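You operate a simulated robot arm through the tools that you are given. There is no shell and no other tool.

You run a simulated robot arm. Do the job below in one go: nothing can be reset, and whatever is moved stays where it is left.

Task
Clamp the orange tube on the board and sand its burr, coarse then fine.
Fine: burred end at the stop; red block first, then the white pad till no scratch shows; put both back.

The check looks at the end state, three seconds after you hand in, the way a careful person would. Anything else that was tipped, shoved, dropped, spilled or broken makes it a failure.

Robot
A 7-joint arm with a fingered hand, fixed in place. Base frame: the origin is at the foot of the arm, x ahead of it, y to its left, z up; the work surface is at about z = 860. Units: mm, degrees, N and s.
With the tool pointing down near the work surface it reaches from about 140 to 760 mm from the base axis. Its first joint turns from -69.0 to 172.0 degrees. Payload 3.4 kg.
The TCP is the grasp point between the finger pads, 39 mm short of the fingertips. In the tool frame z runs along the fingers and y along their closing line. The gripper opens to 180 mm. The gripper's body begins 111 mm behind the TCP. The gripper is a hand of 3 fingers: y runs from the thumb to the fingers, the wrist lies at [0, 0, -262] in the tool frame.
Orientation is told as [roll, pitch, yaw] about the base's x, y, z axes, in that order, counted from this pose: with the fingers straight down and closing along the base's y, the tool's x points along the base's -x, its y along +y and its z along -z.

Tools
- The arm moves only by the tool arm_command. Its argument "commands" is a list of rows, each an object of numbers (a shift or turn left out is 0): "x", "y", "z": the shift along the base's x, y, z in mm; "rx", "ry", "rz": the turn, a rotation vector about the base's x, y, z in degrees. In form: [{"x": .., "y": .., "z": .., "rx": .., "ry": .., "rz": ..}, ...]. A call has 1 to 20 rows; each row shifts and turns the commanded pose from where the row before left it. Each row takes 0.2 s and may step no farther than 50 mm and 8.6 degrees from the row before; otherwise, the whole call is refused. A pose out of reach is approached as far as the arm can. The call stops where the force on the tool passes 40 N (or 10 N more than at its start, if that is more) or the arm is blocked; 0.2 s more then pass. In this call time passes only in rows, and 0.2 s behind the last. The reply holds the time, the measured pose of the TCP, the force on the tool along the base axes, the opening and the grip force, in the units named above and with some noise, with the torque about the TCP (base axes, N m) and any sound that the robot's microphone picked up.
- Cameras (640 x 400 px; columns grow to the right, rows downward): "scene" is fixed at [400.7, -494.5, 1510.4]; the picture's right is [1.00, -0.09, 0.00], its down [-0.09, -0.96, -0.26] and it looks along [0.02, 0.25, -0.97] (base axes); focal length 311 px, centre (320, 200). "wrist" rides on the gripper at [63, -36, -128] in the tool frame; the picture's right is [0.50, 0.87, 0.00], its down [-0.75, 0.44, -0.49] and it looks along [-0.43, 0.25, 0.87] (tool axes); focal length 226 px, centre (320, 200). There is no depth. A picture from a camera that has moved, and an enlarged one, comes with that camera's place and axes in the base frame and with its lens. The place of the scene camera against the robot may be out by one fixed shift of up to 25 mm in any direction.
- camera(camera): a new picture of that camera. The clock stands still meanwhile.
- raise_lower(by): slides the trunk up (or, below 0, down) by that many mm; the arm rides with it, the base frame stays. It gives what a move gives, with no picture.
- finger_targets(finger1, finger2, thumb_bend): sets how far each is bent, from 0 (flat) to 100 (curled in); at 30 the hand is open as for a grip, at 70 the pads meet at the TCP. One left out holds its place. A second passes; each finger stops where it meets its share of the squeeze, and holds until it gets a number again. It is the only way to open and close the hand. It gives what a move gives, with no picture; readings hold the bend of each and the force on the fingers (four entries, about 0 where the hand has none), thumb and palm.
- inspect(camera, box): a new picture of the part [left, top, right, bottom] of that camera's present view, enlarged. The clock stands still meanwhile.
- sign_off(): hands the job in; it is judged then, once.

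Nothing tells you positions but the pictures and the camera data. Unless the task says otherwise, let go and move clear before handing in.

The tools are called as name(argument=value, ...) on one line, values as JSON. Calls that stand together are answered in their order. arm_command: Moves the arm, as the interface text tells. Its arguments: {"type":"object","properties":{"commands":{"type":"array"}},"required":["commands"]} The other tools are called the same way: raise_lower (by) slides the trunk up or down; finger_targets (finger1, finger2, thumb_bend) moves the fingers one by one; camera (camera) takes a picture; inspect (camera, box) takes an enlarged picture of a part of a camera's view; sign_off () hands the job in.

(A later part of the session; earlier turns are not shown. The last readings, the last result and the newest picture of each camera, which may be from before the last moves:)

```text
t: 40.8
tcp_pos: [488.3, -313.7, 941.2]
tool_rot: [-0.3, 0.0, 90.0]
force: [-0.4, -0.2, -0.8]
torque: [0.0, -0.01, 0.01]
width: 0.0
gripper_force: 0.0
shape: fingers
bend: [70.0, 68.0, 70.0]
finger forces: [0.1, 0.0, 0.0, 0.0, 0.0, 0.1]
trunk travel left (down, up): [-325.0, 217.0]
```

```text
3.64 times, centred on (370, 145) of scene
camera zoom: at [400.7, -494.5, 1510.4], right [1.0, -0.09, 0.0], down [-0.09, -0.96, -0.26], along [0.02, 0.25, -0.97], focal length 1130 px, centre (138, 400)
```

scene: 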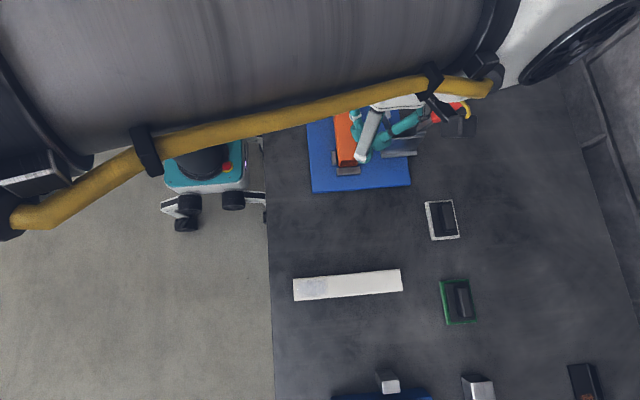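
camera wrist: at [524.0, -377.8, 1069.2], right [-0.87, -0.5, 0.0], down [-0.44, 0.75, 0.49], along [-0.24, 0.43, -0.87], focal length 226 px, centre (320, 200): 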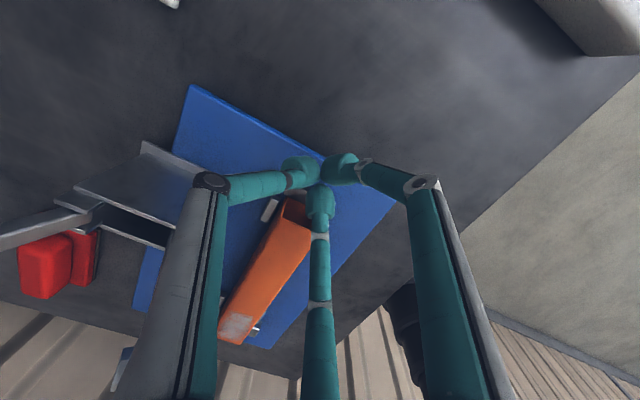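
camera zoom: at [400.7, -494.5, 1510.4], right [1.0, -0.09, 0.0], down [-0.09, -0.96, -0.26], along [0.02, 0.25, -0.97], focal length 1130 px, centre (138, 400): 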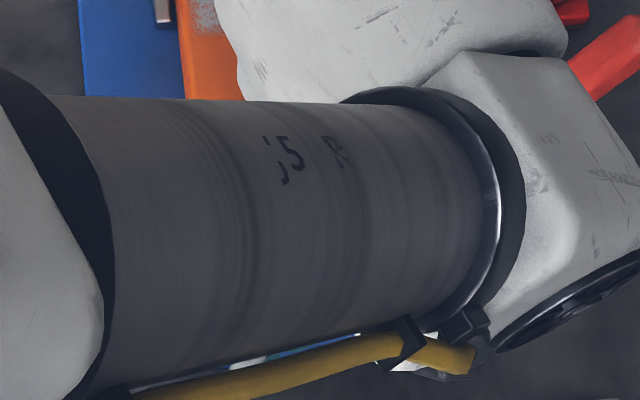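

inspect(camera="wrist", box=[240, 140, 380, 260])

```text
3.33 times, centred on (310, 200) of wrist
camera zoom: at [524.0, -377.8, 1069.2], right [-0.87, -0.5, 0.0], down [-0.44, 0.75, 0.49], along [-0.24, 0.43, -0.87], focal length 754 px, centre (353, 200)
```

zoom: 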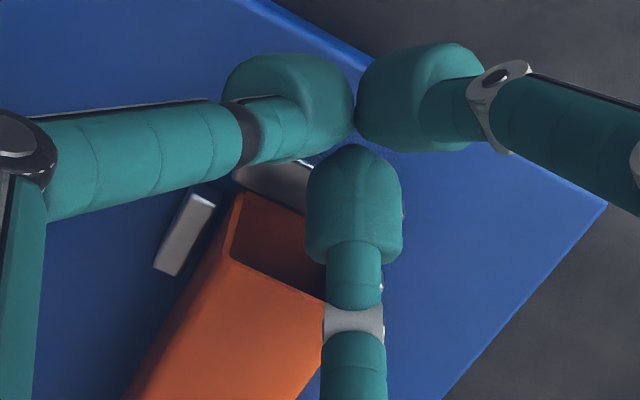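

arm_command(commands=[{"y": 1.5}, {"y": 1.5}, {"y": 1.5}, {"y": 1.5}])

inspect(camera="wrist", box=[240, 140, 380, 260])

```text
t: 41.8
tcp_pos: [486.5, -308.3, 940.2]
tool_rot: [-0.3, -0.1, 90.0]
force: [-0.1, 0.9, -0.9]
torque: [0.01, -0.01, 0.0]
width: 0.0
gripper_force: 0.1
shape: fingers
bend: [70.0, 68.0, 70.0]
finger forces: [0.1, 0.1, 0.1, 0.0, 0.0, 0.1]
trunk travel left (down, up): [-325.0, 217.0]
```

```text
3.33 times, centred on (310, 200) of wrist
camera zoom: at [523.6, -371.3, 1069.1], right [-0.87, -0.5, 0.0], down [-0.44, 0.75, 0.49], along [-0.24, 0.43, -0.87], focal length 754 px, centre (353, 200)
```

zoom: 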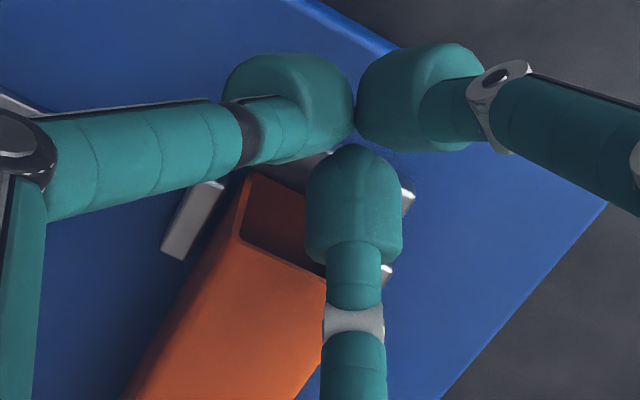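

arm_command(commands=[{"y": 1}, {"y": 1}, {"y": 1}, {"y": 1}, {"y": 1}])

inspect(camera="wrist", box=[240, 140, 380, 260])

```text
t: 43.0
tcp_pos: [487.9, -303.8, 941.3]
tool_rot: [-0.3, -0.1, 90.0]
force: [-0.6, -0.2, 0.2]
torque: [-0.03, -0.03, 0.0]
width: 0.0
gripper_force: 0.0
shape: fingers
bend: [70.0, 68.0, 70.0]
finger forces: [0.0, 0.0, 0.0, 0.1, 0.0, 0.1]
trunk travel left (down, up): [-325.0, 217.0]
```

```text
3.33 times, centred on (310, 200) of wrist
camera zoom: at [523.3, -366.3, 1069.3], right [-0.87, -0.5, 0.0], down [-0.44, 0.75, 0.49], along [-0.24, 0.43, -0.87], focal length 754 px, centre (353, 200)
```

zoom: 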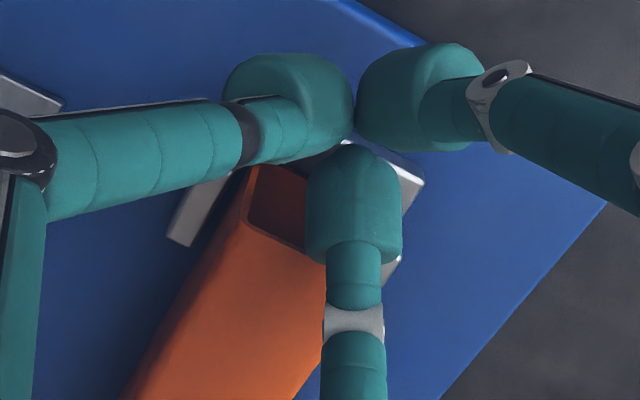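

arm_command(commands=[{"y": 1}, {"y": 1}, {"y": 1}])

arm_command(commands=[{"y": 1}, {"y": 1}])

inspect(camera="wrist", box=[240, 140, 380, 260])

```text
t: 43.8
tcp_pos: [487.1, -300.7, 941.8]
tool_rot: [-0.2, -0.1, 90.0]
force: [-0.6, 0.3, 0.4]
torque: [-0.03, -0.02, -0.02]
width: 0.0
gripper_force: 0.0
shape: fingers
bend: [70.0, 68.0, 70.0]
finger forces: [0.0, 0.1, 0.0, 0.0, 0.0, 0.0]
trunk travel left (down, up): [-325.0, 217.0]
```

```text
t: 44.4
tcp_pos: [486.0, -298.7, 941.3]
tool_rot: [-0.2, -0.1, 90.0]
force: [-0.1, -0.5, 0.0]
torque: [0.03, 0.03, 0.02]
width: 0.0
gripper_force: 0.1
shape: fingers
bend: [70.0, 68.0, 70.0]
finger forces: [0.1, 0.1, 0.0, 0.0, 0.0, 0.0]
trunk travel left (down, up): [-325.0, 217.0]
```

```text
3.33 times, centred on (310, 200) of wrist
camera zoom: at [522.9, -362.1, 1069.3], right [-0.87, -0.5, 0.0], down [-0.44, 0.75, 0.49], along [-0.24, 0.43, -0.87], focal length 754 px, centre (353, 200)
```

zoom: 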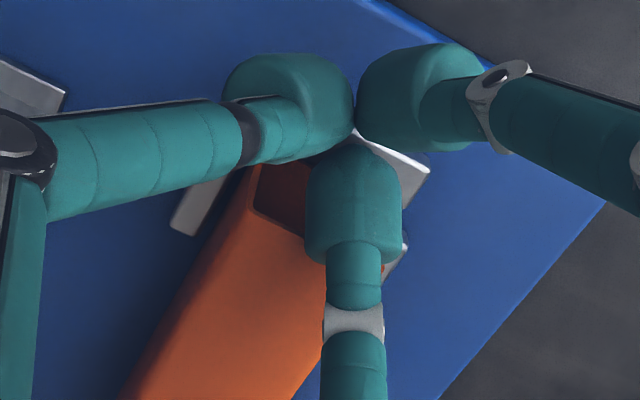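

arm_command(commands=[{"y": 1}, {"y": 1}, {"y": 1}])

arm_command(commands=[{"y": 1}, {"y": 1}])

inspect(camera="wrist", box=[240, 140, 380, 260])

```text
t: 45.2
tcp_pos: [486.2, -296.1, 942.1]
tool_rot: [-0.3, -0.1, 89.9]
force: [-0.9, -0.3, -0.3]
torque: [-0.01, -0.02, 0.02]
width: 0.1
gripper_force: 0.1
shape: fingers
bend: [70.0, 68.0, 70.0]
finger forces: [0.0, 0.1, 0.0, 0.0, 0.1, 0.1]
trunk travel left (down, up): [-325.0, 217.0]
```

```text
t: 45.8
tcp_pos: [488.0, -293.6, 941.2]
tool_rot: [-0.1, -0.1, 90.0]
force: [0.8, -0.3, -0.3]
torque: [-0.03, -0.03, 0.02]
width: 0.0
gripper_force: 0.0
shape: fingers
bend: [70.0, 68.0, 70.0]
finger forces: [0.0, 0.1, 0.0, 0.0, 0.0, 0.0]
trunk travel left (down, up): [-325.0, 217.0]
```

```text
3.33 times, centred on (310, 200) of wrist
camera zoom: at [522.7, -356.3, 1069.9], right [-0.87, -0.5, 0.0], down [-0.44, 0.75, 0.49], along [-0.24, 0.43, -0.87], focal length 754 px, centre (353, 200)
```

zoom: 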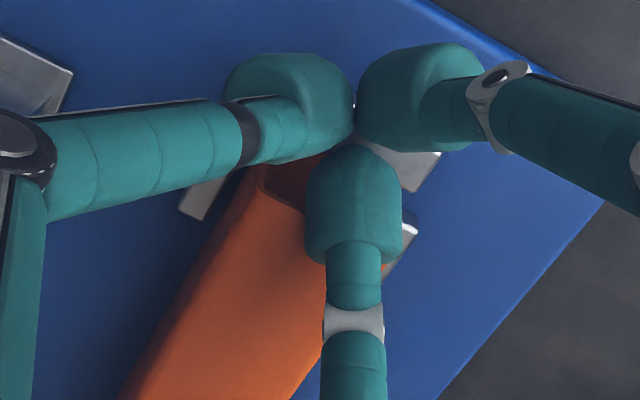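

arm_command(commands=[{"y": 1}, {"y": 1}, {"y": 1}])

arm_command(commands=[{"y": 1}, {"y": 1}])

inspect(camera="wrist", box=[240, 140, 380, 260])

```text
t: 46.6
tcp_pos: [487.2, -289.8, 942.2]
tool_rot: [-0.2, -0.1, 90.1]
force: [-0.6, 0.6, 0.5]
torque: [-0.02, -0.01, -0.01]
width: 0.0
gripper_force: 0.0
shape: fingers
bend: [70.0, 68.0, 70.0]
finger forces: [0.0, 0.2, 0.0, 0.1, 0.1, 0.1]
trunk travel left (down, up): [-325.0, 217.0]
```

```text
t: 47.2
tcp_pos: [487.1, -288.9, 941.3]
tool_rot: [-0.1, -0.1, 89.9]
force: [-0.5, -1.2, 0.5]
torque: [0.02, 0.0, -0.02]
width: 0.0
gripper_force: 0.1
shape: fingers
bend: [70.0, 68.0, 70.0]
finger forces: [0.0, 0.7, 0.1, 0.0, 0.0, 0.1]
trunk travel left (down, up): [-325.0, 217.0]
```

```text
3.33 times, centred on (310, 200) of wrist
camera zoom: at [523.0, -351.7, 1070.1], right [-0.87, -0.5, 0.0], down [-0.44, 0.75, 0.49], along [-0.24, 0.43, -0.87], focal length 754 px, centre (353, 200)
```

zoom: 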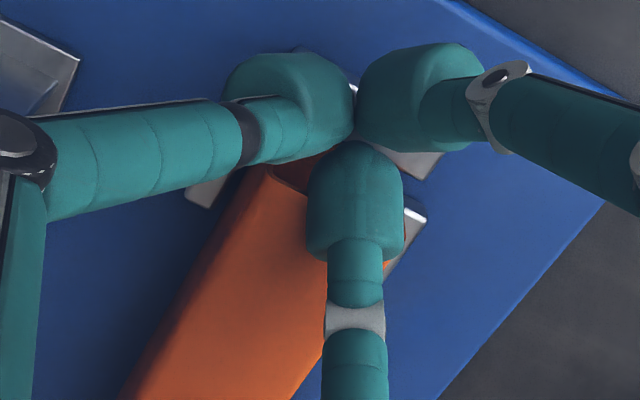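

arm_command(commands=[{"y": 1}, {"y": 1}])

arm_command(commands=[{"y": 1}])

```text
t: 47.8
tcp_pos: [487.3, -286.0, 942.3]
tool_rot: [-0.2, -0.1, 90.0]
force: [-0.8, -1.2, 1.5]
torque: [-0.02, 0.02, 0.09]
width: 0.0
gripper_force: 0.6
shape: fingers
bend: [70.0, 69.0, 70.0]
finger forces: [0.1, 1.8, 0.0, 0.0, 0.0, 0.0]
trunk travel left (down, up): [-325.0, 217.0]
```

```text
t: 48.2
tcp_pos: [486.5, -285.8, 941.2]
tool_rot: [-0.3, -0.2, 90.0]
force: [-0.3, -2.8, 0.9]
torque: [-0.02, 0.0, 0.06]
width: 0.0
gripper_force: 1.6
shape: fingers
bend: [70.0, 69.0, 70.0]
finger forces: [0.1, 2.8, 0.1, 0.1, 0.0, 0.0]
trunk travel left (down, up): [-325.0, 217.0]
```

arm_command(commands=[{"y": 1}, {"y": 1}])

arm_command(commands=[{"y": 1}])

camera(camera="wrist")

inspect(camera="wrist", box=[200, 180, 360, 380])

```text
t: 48.8
tcp_pos: [486.8, -282.6, 942.6]
tool_rot: [-0.2, -0.1, 90.0]
force: [0.4, -2.1, 3.3]
torque: [-0.03, 0.01, 0.0]
width: 0.0
gripper_force: 2.0
shape: fingers
bend: [70.0, 70.0, 70.0]
finger forces: [0.0, 3.8, 0.0, 0.1, 0.0, 0.0]
trunk travel left (down, up): [-325.0, 217.0]
```

```text
t: 49.2
tcp_pos: [486.5, -282.7, 942.5]
tool_rot: [-0.2, -0.1, 90.0]
force: [0.9, -3.1, 1.7]
torque: [-0.06, -0.01, -0.02]
width: 0.1
gripper_force: 2.1
shape: fingers
bend: [70.0, 70.0, 70.0]
finger forces: [0.0, 4.2, 0.1, 0.0, 0.1, 0.0]
trunk travel left (down, up): [-325.0, 217.0]
```

```text
taken
camera wrist: at [522.9, -345.8, 1069.5], right [-0.87, -0.5, 0.0], down [-0.44, 0.75, 0.49], along [-0.24, 0.43, -0.87], focal length 226 px, centre (320, 200)
```

wrist: 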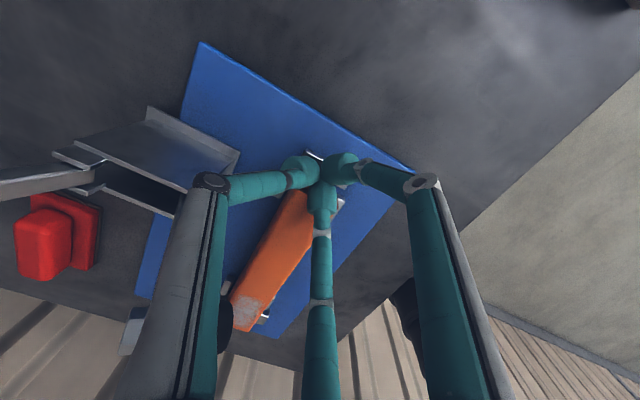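

```text
2.00 times, centred on (280, 280) of wrist
camera zoom: at [522.9, -345.8, 1069.5], right [-0.87, -0.5, 0.0], down [-0.44, 0.75, 0.49], along [-0.24, 0.43, -0.87], focal length 452 px, centre (400, 40)
```

zoom: 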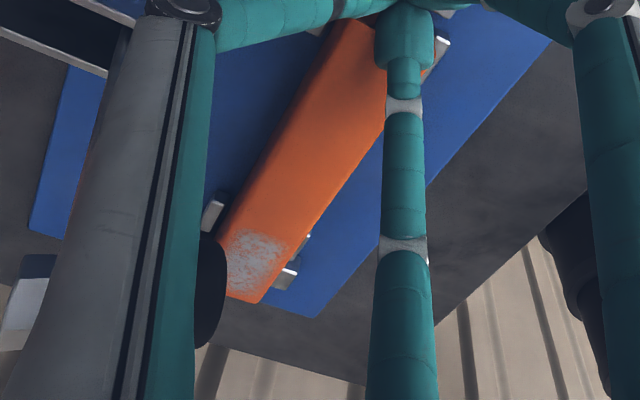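

The push force climbs steadily past sliding friction, so the tube is against the stop. I'll back off, rise, and then look at the clamp from the side.

arm_command(commands=[{"y": -3}, {"y": -6}, {"y": -15}, {"y": -15}, {"z": 30}, {"z": 40}, {"z": 40}, {"z": 40}])

inspect(camera="scene", box=[310, 50, 480, 200])

camera(camera="wrist")

```text
t: 51.0
tcp_pos: [486.0, -320.7, 1093.7]
tool_rot: [-0.3, -0.1, 90.0]
force: [-0.3, 0.3, -0.2]
torque: [-0.01, -0.01, 0.03]
width: 0.1
gripper_force: 0.0
shape: fingers
bend: [70.0, 68.0, 70.0]
finger forces: [0.0, 0.0, 0.1, 0.0, 0.0, 0.1]
trunk travel left (down, up): [-325.0, 217.0]
```

```text
2.67 times, centred on (395, 125) of scene
camera zoom: at [400.7, -494.5, 1510.4], right [1.0, -0.09, 0.0], down [-0.09, -0.96, -0.26], along [0.02, 0.25, -0.97], focal length 829 px, centre (120, 400)
```

zoom: 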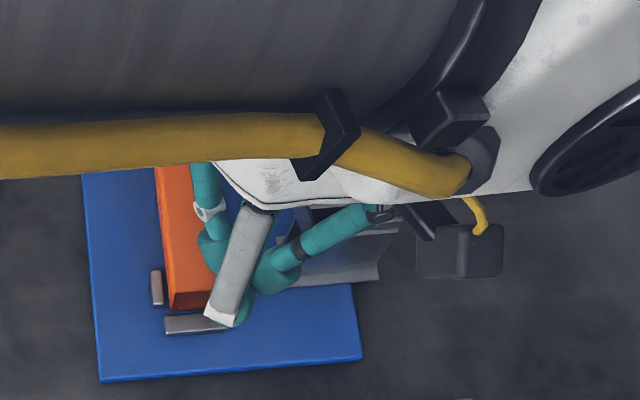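

```text
taken
camera wrist: at [521.9, -383.9, 1220.7], right [-0.87, -0.5, -0.01], down [-0.44, 0.75, 0.49], along [-0.24, 0.43, -0.87], focal length 226 px, centre (320, 200)
```

wrist: 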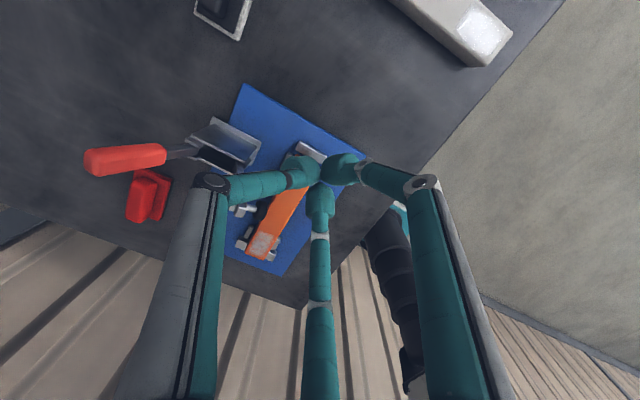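

The far side is clear. Next, the clamp: I'll bring the closed fist to just left (-x) of the handle's top so I can push it gently toward +x and see which way it swings.

arm_command(commands=[{"z": 20}, {"z": 20}, {"x": 25, "y": 20}, {"x": 30, "y": 22}, {"x": 30, "y": 22}, {"x": 25, "y": 21}])

finger_targets(finger1=72, finger2=72, thumb_bend=72)

camera(camera="wrist")

camera(camera="scene")

```text
t: 52.4
tcp_pos: [598.2, -234.6, 1130.7]
tool_rot: [-0.1, -0.1, 90.0]
force: [-0.3, -0.2, 0.0]
torque: [0.01, 0.0, 0.03]
width: 0.0
gripper_force: 0.1
shape: fingers
bend: [70.0, 68.0, 70.0]
finger forces: [0.1, 0.1, 0.0, 0.0, 0.0, 0.1]
trunk travel left (down, up): [-325.0, 217.0]
```

```text
t: 53.4
tcp_pos: [597.4, -235.0, 1131.7]
tool_rot: [-0.2, -0.1, 90.1]
force: [0.7, 0.6, 0.4]
torque: [0.01, 0.0, 0.02]
width: 0.0
gripper_force: 0.1
shape: fingers
bend: [71.0, 71.0, 71.0]
finger forces: [0.0, 0.0, 0.0, 0.0, 0.0, 0.1]
trunk travel left (down, up): [-325.0, 217.0]
```

```text
taken
camera wrist: at [632.7, -297.4, 1259.5], right [-0.87, -0.5, 0.0], down [-0.44, 0.75, 0.49], along [-0.24, 0.43, -0.87], focal length 226 px, centre (320, 200)
```

wrist: 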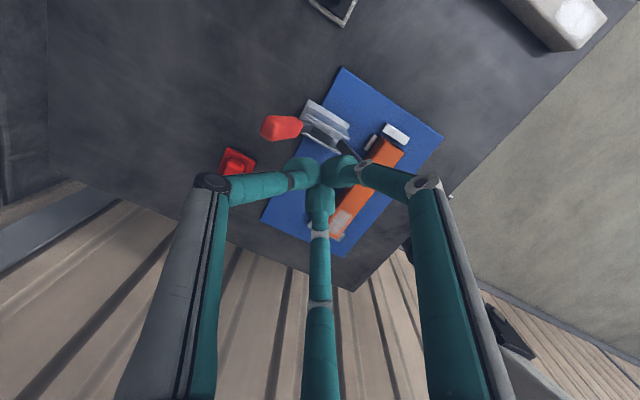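

```text
taken
```

scene: 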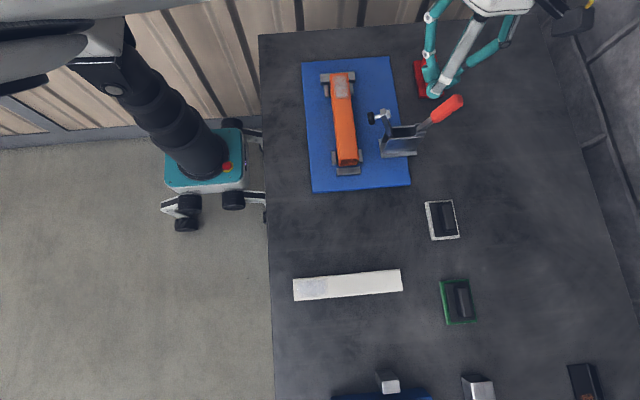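

inspect(camera="wrist", box=[230, 80, 430, 220])

inspect(camera="scene", box=[310, 50, 480, 200])

```text
2.86 times, centred on (330, 150) of wrist
camera zoom: at [632.7, -297.4, 1259.5], right [-0.87, -0.5, 0.0], down [-0.44, 0.75, 0.49], along [-0.24, 0.43, -0.87], focal length 646 px, centre (291, 343)
```

zoom: 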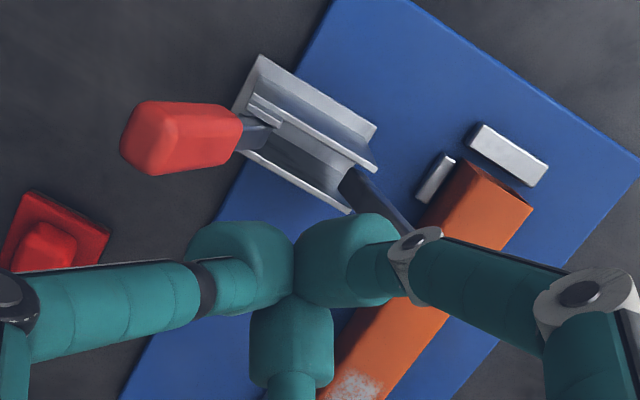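

```text
2.67 times, centred on (395, 125) of scene
camera zoom: at [400.7, -494.5, 1510.4], right [1.0, -0.09, 0.0], down [-0.09, -0.96, -0.26], along [0.02, 0.25, -0.97], focal length 829 px, centre (120, 400)
```

zoom: 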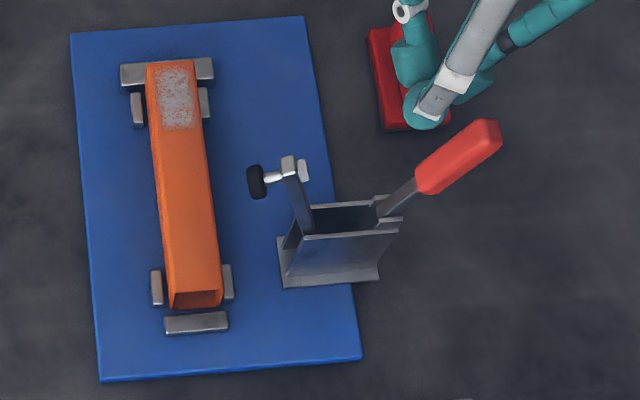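

arm_command(commands=[{"z": -25}, {"z": -25}, {"z": -17}])

inspect(camera="wrist", box=[230, 60, 430, 220])

```text
t: 54.2
tcp_pos: [598.4, -235.4, 1064.4]
tool_rot: [-0.3, 0.0, 89.9]
force: [0.1, 0.7, -0.5]
torque: [0.0, 0.0, 0.0]
width: 0.0
gripper_force: 0.0
shape: fingers
bend: [71.0, 71.0, 71.0]
finger forces: [0.0, 0.0, 0.1, 0.1, 0.0, 0.0]
trunk travel left (down, up): [-325.0, 217.0]
```

```text
2.50 times, centred on (330, 140) of wrist
camera zoom: at [633.9, -298.4, 1191.7], right [-0.87, -0.5, 0.0], down [-0.44, 0.75, 0.49], along [-0.24, 0.43, -0.87], focal length 565 px, centre (295, 350)
```

zoom: 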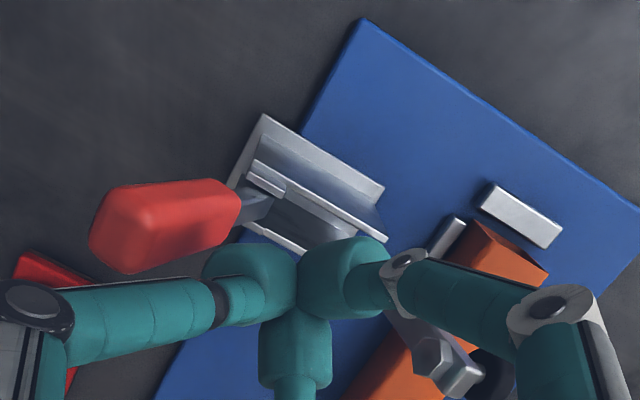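

arm_command(commands=[{"x": 4}, {"x": 4}, {"x": 4}])

arm_command(commands=[{"x": 3}, {"x": 3}])

inspect(camera="wrist", box=[230, 60, 430, 220])

inspect(camera="scene", box=[310, 50, 480, 200])

```text
t: 55.0
tcp_pos: [609.3, -236.2, 1064.0]
tool_rot: [-0.2, 0.0, 90.1]
force: [-0.8, 0.2, -0.1]
torque: [-0.03, -0.02, 0.01]
width: 0.1
gripper_force: 0.1
shape: fingers
bend: [71.0, 71.0, 71.0]
finger forces: [0.0, 0.1, 0.0, 0.0, 0.1, 0.0]
trunk travel left (down, up): [-325.0, 217.0]
```

```text
t: 55.6
tcp_pos: [614.5, -237.1, 1064.0]
tool_rot: [-0.1, 0.0, 90.0]
force: [-0.2, -0.2, -0.5]
torque: [-0.05, 0.01, -0.02]
width: 0.1
gripper_force: 0.1
shape: fingers
bend: [71.0, 71.0, 71.0]
finger forces: [0.0, 0.0, 0.0, 0.2, 0.0, 0.0]
trunk travel left (down, up): [-325.0, 217.0]
```

```text
2.50 times, centred on (330, 140) of wrist
camera zoom: at [651.0, -299.2, 1191.9], right [-0.87, -0.5, 0.0], down [-0.44, 0.75, 0.49], along [-0.24, 0.43, -0.87], focal length 565 px, centre (295, 350)
```

zoom: 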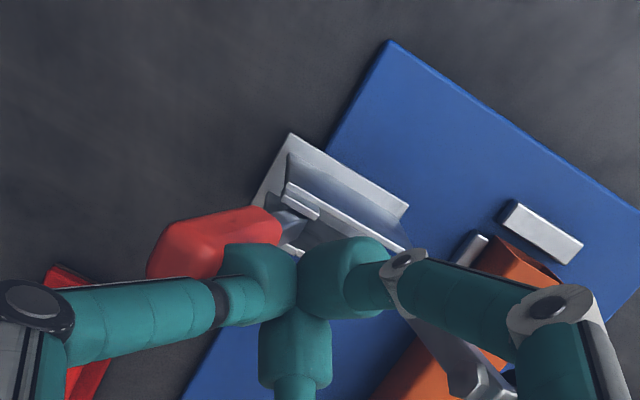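

```text
2.67 times, centred on (395, 125) of scene
camera zoom: at [400.7, -494.5, 1510.4], right [1.0, -0.09, 0.0], down [-0.09, -0.96, -0.26], along [0.02, 0.25, -0.97], focal length 829 px, centre (120, 400)
```

zoom: 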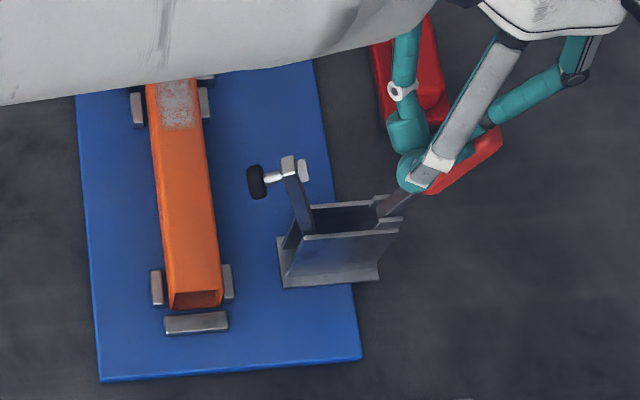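

arm_command(commands=[{"x": 3}, {"x": 3}])

arm_command(commands=[{"x": 3}, {"x": 3}])

inspect(camera="scene", box=[310, 50, 480, 200])

```text
t: 56.2
tcp_pos: [620.3, -236.5, 1064.3]
tool_rot: [-0.2, -0.1, 90.1]
force: [-0.4, 0.2, 0.3]
torque: [-0.01, 0.01, -0.01]
width: 0.1
gripper_force: 0.1
shape: fingers
bend: [71.0, 71.0, 71.0]
finger forces: [0.1, 0.1, 0.1, 0.0, 0.1, 0.0]
trunk travel left (down, up): [-325.0, 217.0]
```

```text
t: 56.8
tcp_pos: [627.5, -236.4, 1064.5]
tool_rot: [-0.2, -0.1, 90.1]
force: [0.4, -0.3, -0.1]
torque: [0.01, 0.02, -0.01]
width: 0.1
gripper_force: 0.1
shape: fingers
bend: [71.0, 71.0, 71.0]
finger forces: [0.0, 0.1, 0.0, 0.1, 0.1, 0.0]
trunk travel left (down, up): [-325.0, 217.0]
```

```text
2.67 times, centred on (395, 125) of scene
camera zoom: at [400.7, -494.5, 1510.4], right [1.0, -0.09, 0.0], down [-0.09, -0.96, -0.26], along [0.02, 0.25, -0.97], focal length 829 px, centre (120, 400)
```

zoom: 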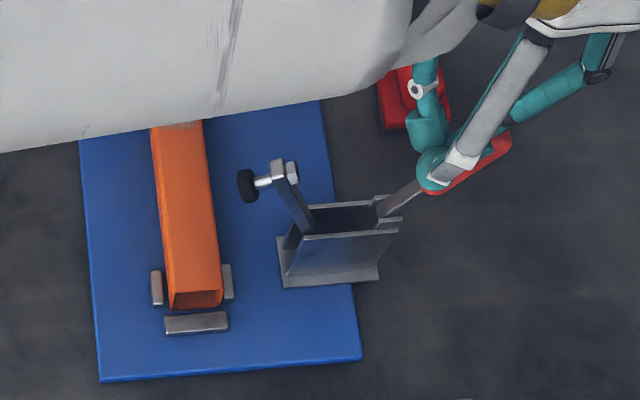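

The handle swings freely toward +x and the clamp arm is coming down. I'll follow the arc, pushing +x and down in small steps.

arm_command(commands=[{"x": 5, "z": -4}, {"x": 5, "z": -4}, {"x": 5, "z": -4}, {"x": 5, "z": -4}])

inspect(camera="scene", box=[310, 50, 480, 200])

inspect(camera="wrist", box=[230, 60, 470, 280])

```text
t: 57.8
tcp_pos: [648.3, -237.2, 1047.4]
tool_rot: [-0.2, -0.2, 90.1]
force: [-0.8, -0.1, 0.1]
torque: [0.02, 0.04, 0.0]
width: 0.0
gripper_force: 0.2
shape: fingers
bend: [71.0, 71.0, 71.0]
finger forces: [0.1, 0.0, 0.1, 0.0, 0.0, 0.0]
trunk travel left (down, up): [-325.0, 217.0]
```

```text
2.67 times, centred on (395, 125) of scene
camera zoom: at [400.7, -494.5, 1510.4], right [1.0, -0.09, 0.0], down [-0.09, -0.96, -0.26], along [0.02, 0.25, -0.97], focal length 829 px, centre (120, 400)
```

zoom: 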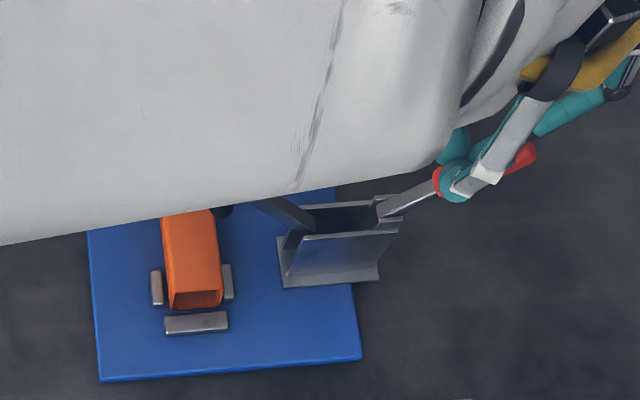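

```text
1.82 times, centred on (350, 170) of wrist
camera zoom: at [683.5, -299.8, 1175.7], right [-0.87, -0.5, 0.0], down [-0.44, 0.75, 0.49], along [-0.24, 0.43, -0.87], focal length 411 px, centre (266, 254)
```

zoom: 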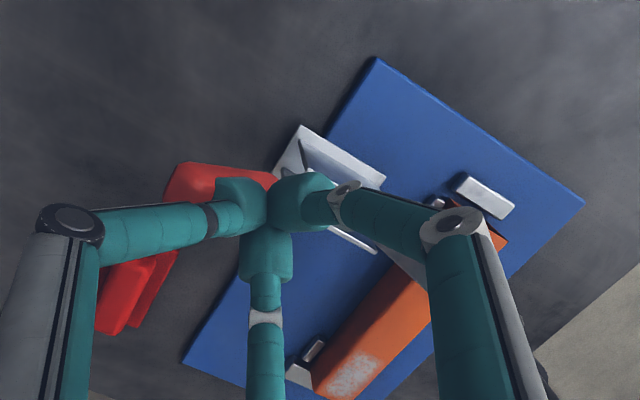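

arm_command(commands=[{"x": 5, "z": -3.5}, {"x": 5, "z": -3.5}, {"x": 5, "z": -3.5}, {"x": 5, "z": -3.5}])

inspect(camera="wrist", box=[230, 60, 470, 280])

inspect(camera="scene", box=[310, 90, 480, 200])

```text
t: 58.8
tcp_pos: [668.4, -236.3, 1034.2]
tool_rot: [-0.3, 0.0, 90.0]
force: [0.5, -0.5, 0.7]
torque: [-0.01, -0.01, 0.02]
width: 0.0
gripper_force: 0.0
shape: fingers
bend: [71.0, 71.0, 71.0]
finger forces: [0.0, 0.0, 0.0, 0.1, 0.0, 0.0]
trunk travel left (down, up): [-325.0, 217.0]
```

```text
1.82 times, centred on (350, 170) of wrist
camera zoom: at [704.0, -298.9, 1162.0], right [-0.87, -0.5, 0.0], down [-0.44, 0.75, 0.49], along [-0.24, 0.43, -0.87], focal length 411 px, centre (266, 254)
```

zoom: 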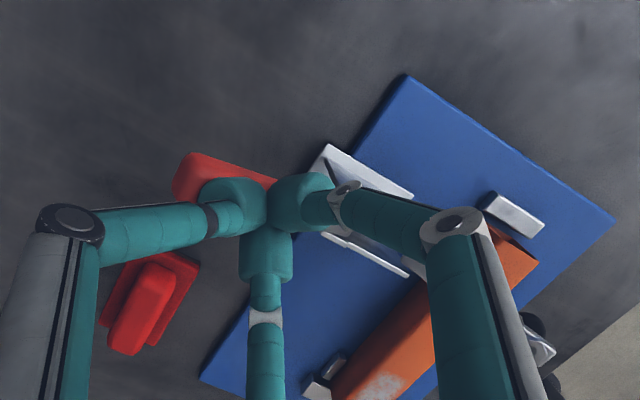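

```text
3.64 times, centred on (395, 145) of scene
camera zoom: at [400.7, -494.5, 1510.4], right [1.0, -0.09, 0.0], down [-0.09, -0.96, -0.26], along [0.02, 0.25, -0.97], focal length 1130 px, centre (47, 400)
```

zoom: 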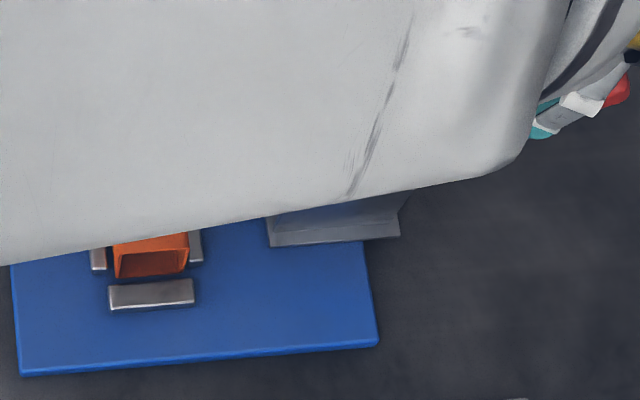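

arm_command(commands=[{"x": 4, "z": -5}, {"x": 4, "z": -5}, {"x": 3, "z": -5}, {"x": 3, "z": -5}])

inspect(camera="wrist", box=[230, 60, 470, 280])

```text
t: 59.8
tcp_pos: [680.2, -236.8, 1015.3]
tool_rot: [-0.4, -0.2, 90.0]
force: [0.1, 0.2, 0.4]
torque: [-0.01, -0.01, 0.0]
width: 0.0
gripper_force: 0.0
shape: fingers
bend: [71.0, 71.0, 71.0]
finger forces: [0.0, 0.0, 0.0, 0.0, 0.0, 0.0]
trunk travel left (down, up): [-325.0, 217.0]
```

```text
1.82 times, centred on (350, 170) of wrist
camera zoom: at [716.1, -299.8, 1142.6], right [-0.87, -0.5, -0.01], down [-0.44, 0.75, 0.49], along [-0.24, 0.43, -0.87], focal length 411 px, centre (266, 254)
```

zoom: 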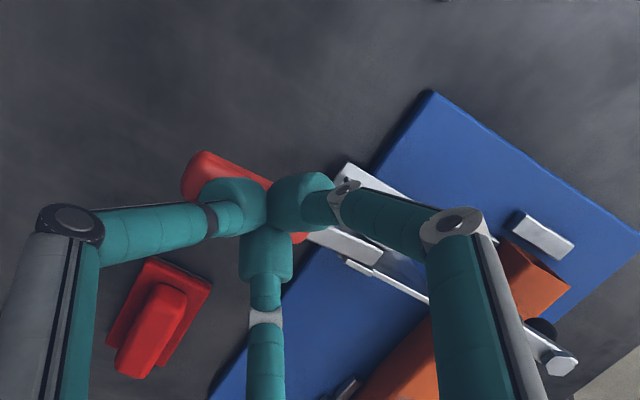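

arm_command(commands=[{"x": 2.5, "z": -4}, {"x": 2, "z": -4}, {"x": 1, "z": -4}, {"x": 1, "z": -4}])

inspect(camera="wrist", box=[230, 60, 470, 280])

```text
t: 60.8
tcp_pos: [680.5, -240.9, 999.4]
tool_rot: [-0.4, -0.3, 90.1]
force: [0.7, 0.3, 0.8]
torque: [0.01, -0.04, -0.01]
width: 0.0
gripper_force: 0.0
shape: fingers
bend: [71.0, 71.0, 71.0]
finger forces: [0.0, 0.1, 0.0, 0.0, 0.0, 0.1]
out of reach, approached as far as the arm can: row 1, 3
trunk travel left (down, up): [-325.0, 217.0]
```

```text
1.82 times, centred on (350, 170) of wrist
camera zoom: at [715.3, -303.7, 1127.6], right [-0.87, -0.5, -0.01], down [-0.44, 0.75, 0.49], along [-0.24, 0.43, -0.87], focal length 411 px, centre (266, 254)
```

zoom: 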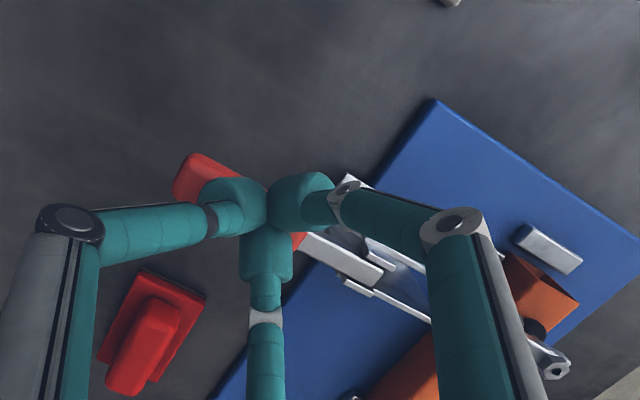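

The reach limit is biting here, so I'll raise the trunk (the arm rides up off the handle) to bring the shoulder nearer wrist height and extend the reach.

raise_lower(by=150)

inspect(camera="scene", box=[310, 50, 480, 200])

camera(camera="wrist")

```text
t: 62.5
tcp_pos: [675.4, -241.5, 1183.0]
tool_rot: [-3.3, -0.2, 90.0]
force: [-0.5, -0.1, -0.1]
torque: [-0.01, -0.02, 0.04]
width: 0.0
gripper_force: 0.1
shape: fingers
bend: [71.0, 71.0, 71.0]
finger forces: [0.0, 0.0, 0.0, 0.0, 0.1, 0.0]
trunk travel left (down, up): [-475.0, 67.0]
```

```text
2.67 times, centred on (395, 125) of scene
camera zoom: at [400.7, -494.5, 1510.4], right [1.0, -0.09, 0.0], down [-0.09, -0.96, -0.26], along [0.02, 0.25, -0.97], focal length 829 px, centre (120, 400)
```

zoom: 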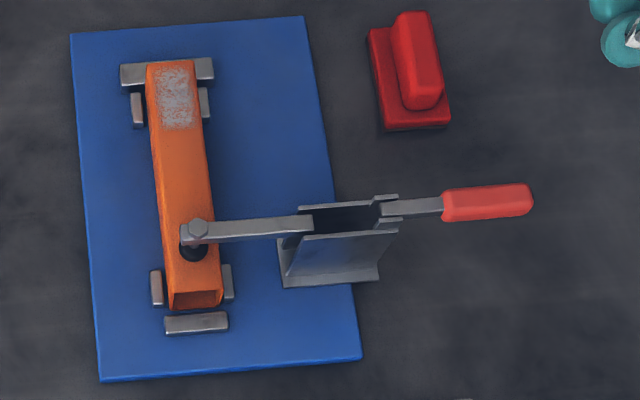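

```text
taken
camera wrist: at [704.3, -303.7, 1312.2], right [-0.86, -0.5, -0.05], down [-0.46, 0.75, 0.47], along [-0.2, 0.43, -0.88], focal length 226 px, centre (320, 200)
```

wrist: 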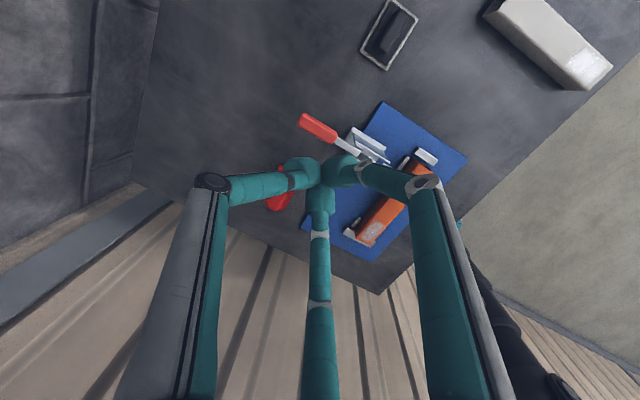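

arm_command(commands=[{"x": -10}, {"x": -10}])

inspect(camera="scene", box=[350, 110, 460, 180])

inspect(camera="wrist", box=[290, 90, 450, 270])

```text
t: 63.1
tcp_pos: [656.0, -240.0, 1182.9]
tool_rot: [-3.2, -0.2, 90.0]
force: [-0.2, 0.5, -0.5]
torque: [0.0, 0.0, 0.0]
width: 0.3
gripper_force: 0.0
shape: fingers
bend: [71.0, 71.0, 71.0]
finger forces: [0.0, 0.0, 0.0, 0.1, 0.0, 0.0]
trunk travel left (down, up): [-475.0, 67.0]
```

```text
5.71 times, centred on (405, 145) of scene
camera zoom: at [400.7, -494.5, 1510.4], right [1.0, -0.09, 0.0], down [-0.09, -0.96, -0.26], along [0.02, 0.25, -0.97], focal length 1776 px, centre (-166, 514)
```

zoom: 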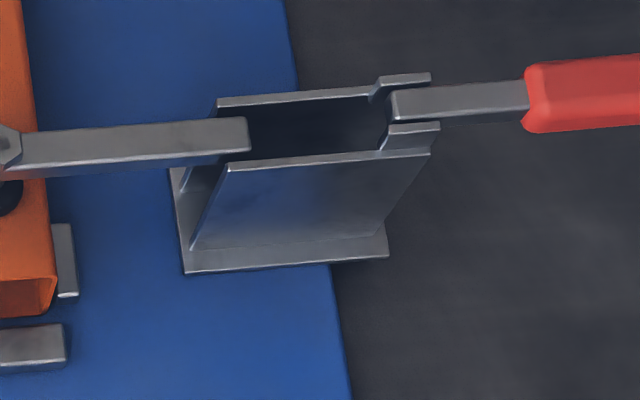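

```text
2.22 times, centred on (370, 180) of wrist
camera zoom: at [684.3, -304.0, 1313.2], right [-0.86, -0.5, -0.05], down [-0.46, 0.75, 0.47], along [-0.2, 0.43, -0.88], focal length 502 px, centre (209, 244)
```

zoom: 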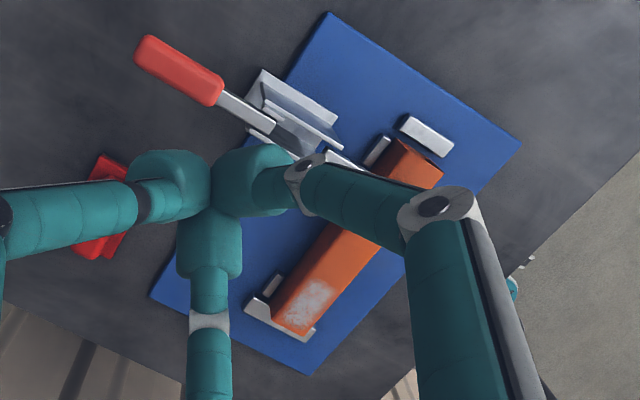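

inspect(camera="scene", box=[350, 125, 390, 150])

arm_command(commands=[{"ry": 3.2}, {"x": -20, "z": -10}])

camera(camera="wrist")

```text
16.00 times, centred on (370, 138) of scene
camera zoom: at [400.7, -494.5, 1510.4], right [1.0, -0.09, 0.0], down [-0.09, -0.96, -0.26], along [0.02, 0.25, -0.97], focal length 4974 px, centre (-480, 1200)
```

zoom: 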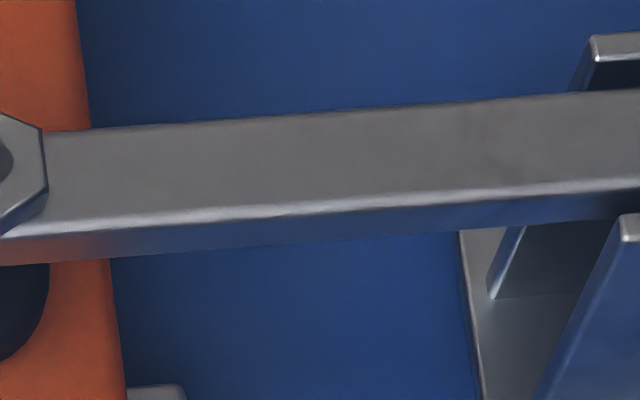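

```text
t: 63.8
tcp_pos: [632.6, -242.1, 1173.5]
tool_rot: [-0.2, -0.2, 90.0]
force: [0.0, 1.1, 0.5]
torque: [0.03, -0.02, -0.01]
width: 0.0
gripper_force: 0.1
shape: fingers
bend: [71.0, 71.0, 71.0]
finger forces: [0.0, 0.0, 0.1, 0.0, 0.0, 0.1]
trunk travel left (down, up): [-475.0, 67.0]
```

```text
taken
camera wrist: at [668.8, -304.7, 1302.4], right [-0.87, -0.5, 0.0], down [-0.44, 0.75, 0.49], along [-0.24, 0.43, -0.87], focal length 226 px, centre (320, 200)
```

wrist: 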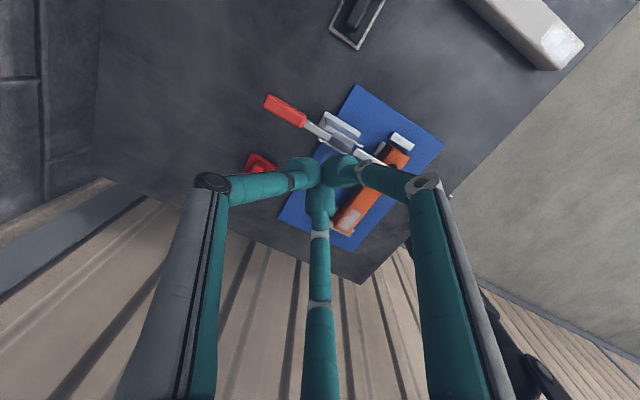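

arm_command(commands=[{"x": 14, "y": 1.5, "z": -25}, {"x": 14, "y": 1.5, "z": -25}, {"x": 14, "y": 1.5, "z": -25}, {"x": 13, "y": 1.5, "z": -25}, {"z": -25}, {"z": -18}])

inspect(camera="wrist", box=[200, 60, 440, 240])

inspect(camera="scene", box=[310, 50, 480, 200])

```text
t: 65.2
tcp_pos: [629.9, -262.9, 1052.8]
tool_rot: [-0.1, -0.2, 89.9]
force: [-0.5, -0.3, -0.6]
torque: [0.0, 0.01, 0.01]
width: 0.0
gripper_force: 0.1
shape: fingers
bend: [71.0, 71.0, 71.0]
finger forces: [0.0, 0.0, 0.1, 0.0, 0.0, 0.0]
out of reach, approached as far as the arm can: row 2, 3, 4, 5, 6
trunk travel left (down, up): [-475.0, 67.0]
```

```text
2.22 times, centred on (320, 150) of wrist
camera zoom: at [665.6, -326.2, 1181.9], right [-0.87, -0.5, 0.0], down [-0.44, 0.75, 0.49], along [-0.25, 0.43, -0.87], focal length 502 px, centre (320, 311)
```

zoom: 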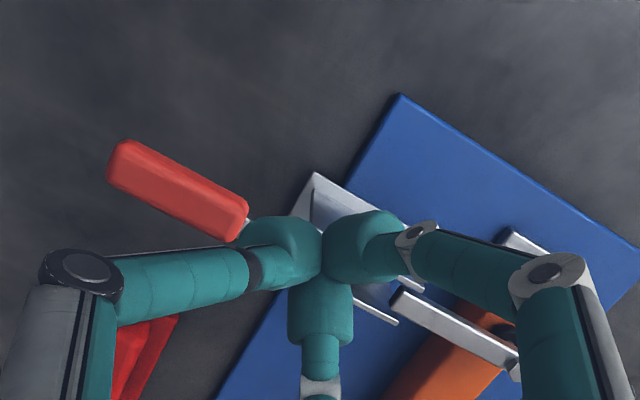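

```text
2.67 times, centred on (395, 125) of scene
camera zoom: at [400.7, -494.5, 1510.4], right [1.0, -0.09, 0.0], down [-0.09, -0.96, -0.26], along [0.02, 0.25, -0.97], focal length 829 px, centre (120, 400)
```

zoom: 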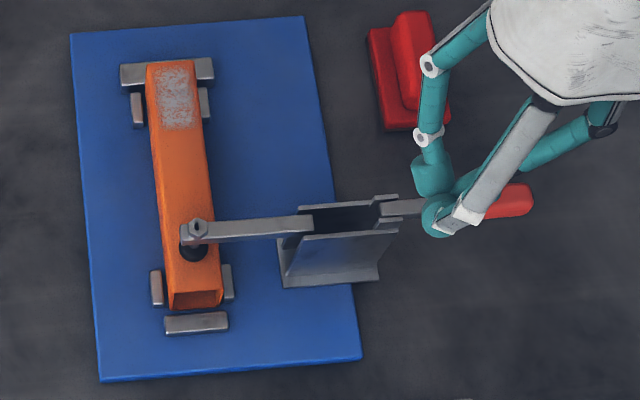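

arm_command(commands=[{"z": 40}, {"z": 45}, {"z": 45}, {"z": 45}])

raise_lower(by=-200)

```text
t: 66.2
tcp_pos: [628.2, -260.9, 1231.3]
tool_rot: [-0.1, -0.1, 89.9]
force: [-0.3, 0.1, 0.0]
torque: [-0.01, 0.0, 0.01]
width: 0.0
gripper_force: 0.0
shape: fingers
bend: [71.0, 71.0, 71.0]
finger forces: [0.1, 0.0, 0.0, 0.1, 0.1, 0.1]
trunk travel left (down, up): [-475.0, 67.0]
```

```text
t: 68.3
tcp_pos: [629.5, -263.2, 1029.3]
tool_rot: [-0.1, -0.1, 90.0]
force: [0.3, -0.1, 0.3]
torque: [-0.01, 0.01, -0.04]
width: 0.0
gripper_force: 0.1
shape: fingers
bend: [71.0, 71.0, 71.0]
finger forces: [0.0, 0.0, 0.0, 0.1, 0.0, 0.0]
trunk travel left (down, up): [-275.0, 267.0]
```

arm_command(commands=[{"x": 15, "y": 7}, {"x": 15, "y": 7}, {"x": 15, "y": 7}, {"x": 12, "y": 6}])

inspect(camera="scene", box=[310, 50, 480, 200])

inspect(camera="wrist", box=[200, 60, 440, 240])

```text
t: 69.3
tcp_pos: [686.7, -234.0, 1028.6]
tool_rot: [-0.1, -0.2, 90.0]
force: [0.8, -0.4, -0.2]
torque: [0.0, 0.01, -0.03]
width: 0.0
gripper_force: 0.2
shape: fingers
bend: [71.0, 71.0, 71.0]
finger forces: [0.0, 0.0, 0.0, 0.0, 0.0, 0.1]
trunk travel left (down, up): [-275.0, 267.0]
```

```text
2.67 times, centred on (395, 125) of scene
camera zoom: at [400.7, -494.5, 1510.4], right [1.0, -0.09, 0.0], down [-0.09, -0.96, -0.26], along [0.02, 0.25, -0.97], focal length 829 px, centre (120, 400)
```

zoom: 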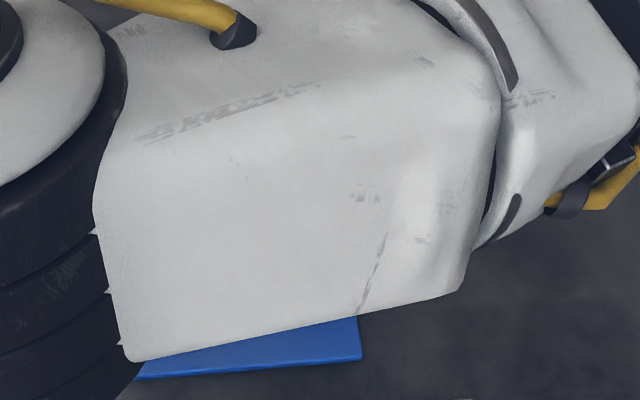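

```text
2.22 times, centred on (320, 150) of wrist
camera zoom: at [723.4, -297.9, 1157.2], right [-0.87, -0.5, 0.0], down [-0.43, 0.75, 0.49], along [-0.25, 0.43, -0.87], focal length 502 px, centre (320, 311)
```

zoom: 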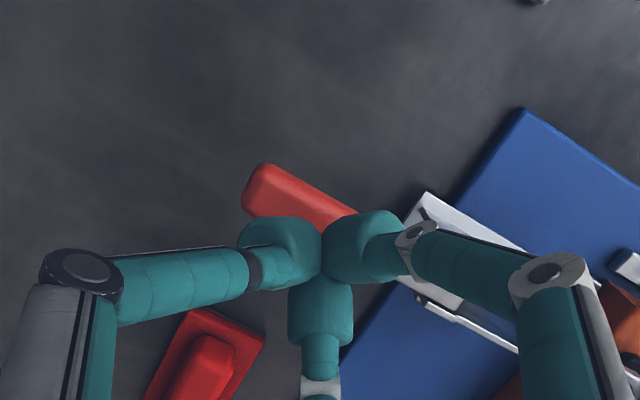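

arm_command(commands=[{"y": -2, "z": -8}, {"z": -6}, {"z": -6}])

arm_command(commands=[{"z": -3}, {"z": -3}])

arm_command(commands=[{"z": -3}, {"z": -3}])

```text
t: 70.1
tcp_pos: [686.9, -235.9, 1007.9]
tool_rot: [0.0, -0.2, 90.1]
force: [-0.5, 0.8, 0.2]
torque: [0.0, 0.0, 0.02]
width: 0.0
gripper_force: 0.2
shape: fingers
bend: [71.0, 71.0, 71.0]
finger forces: [0.0, 0.0, 0.1, 0.1, 0.0, 0.1]
trunk travel left (down, up): [-275.0, 267.0]
```

```text
t: 70.7
tcp_pos: [687.2, -238.0, 1002.1]
tool_rot: [0.1, -0.2, 90.1]
force: [-0.4, 0.0, 0.3]
torque: [0.02, -0.02, -0.01]
width: 0.0
gripper_force: 0.1
shape: fingers
bend: [71.0, 71.0, 71.0]
finger forces: [0.0, 0.0, 0.0, 0.0, 0.0, 0.0]
trunk travel left (down, up): [-275.0, 267.0]
```

```text
t: 71.3
tcp_pos: [687.3, -236.7, 998.7]
tool_rot: [-0.1, -0.2, 90.0]
force: [1.1, -1.4, 6.1]
torque: [-0.09, -0.09, 0.0]
width: 0.4
gripper_force: 4.7
shape: fingers
bend: [71.0, 71.0, 71.0]
finger forces: [0.0, 0.0, 0.0, 0.0, 10.0, 0.0]
trunk travel left (down, up): [-275.0, 267.0]
```

arm_command(commands=[{"z": -2}, {"z": -2}])

arm_command(commands=[{"z": -2}, {"z": -2}])

inspect(camera="wrist", box=[200, 60, 440, 240])

```text
t: 71.9
tcp_pos: [686.1, -236.3, 997.8]
tool_rot: [-0.6, -0.2, 90.1]
force: [4.8, -5.3, 28.3]
torque: [-0.24, -0.28, -0.01]
width: 0.1
gripper_force: 15.9
shape: fingers
bend: [71.0, 71.0, 73.0]
finger forces: [7.7, 0.1, 0.0, 0.0, 24.3, 0.0]
trunk travel left (down, up): [-275.0, 267.0]
```

```text
t: 72.4
tcp_pos: [688.0, -233.5, 998.8]
tool_rot: [-0.7, 0.0, 90.0]
force: [-2.3, -1.7, 16.7]
torque: [-0.19, 0.03, -0.01]
width: 0.0
gripper_force: 15.9
shape: fingers
bend: [72.0, 71.0, 72.0]
finger forces: [8.4, 9.3, 0.0, 0.0, 13.1, 0.1]
trunk travel left (down, up): [-275.0, 267.0]
stopped in row 2: the force on the tool passed its limit at 42 N (the readings are from after the stop); the commanded pose is now the measured one
```

```text
2.22 times, centred on (320, 150) of wrist
camera zoom: at [723.2, -295.8, 1126.7], right [-0.87, -0.5, -0.01], down [-0.44, 0.75, 0.49], along [-0.24, 0.43, -0.87], focal length 502 px, centre (320, 311)
```

zoom: 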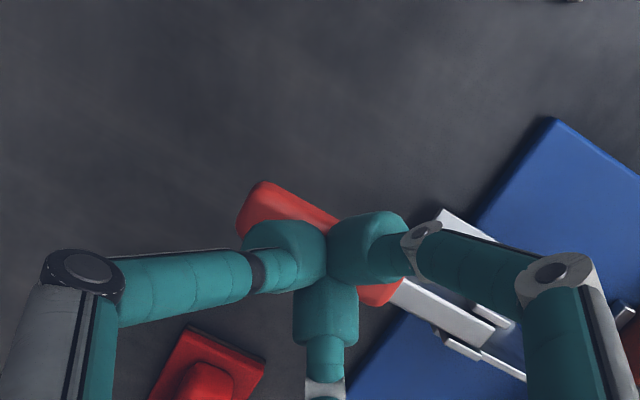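

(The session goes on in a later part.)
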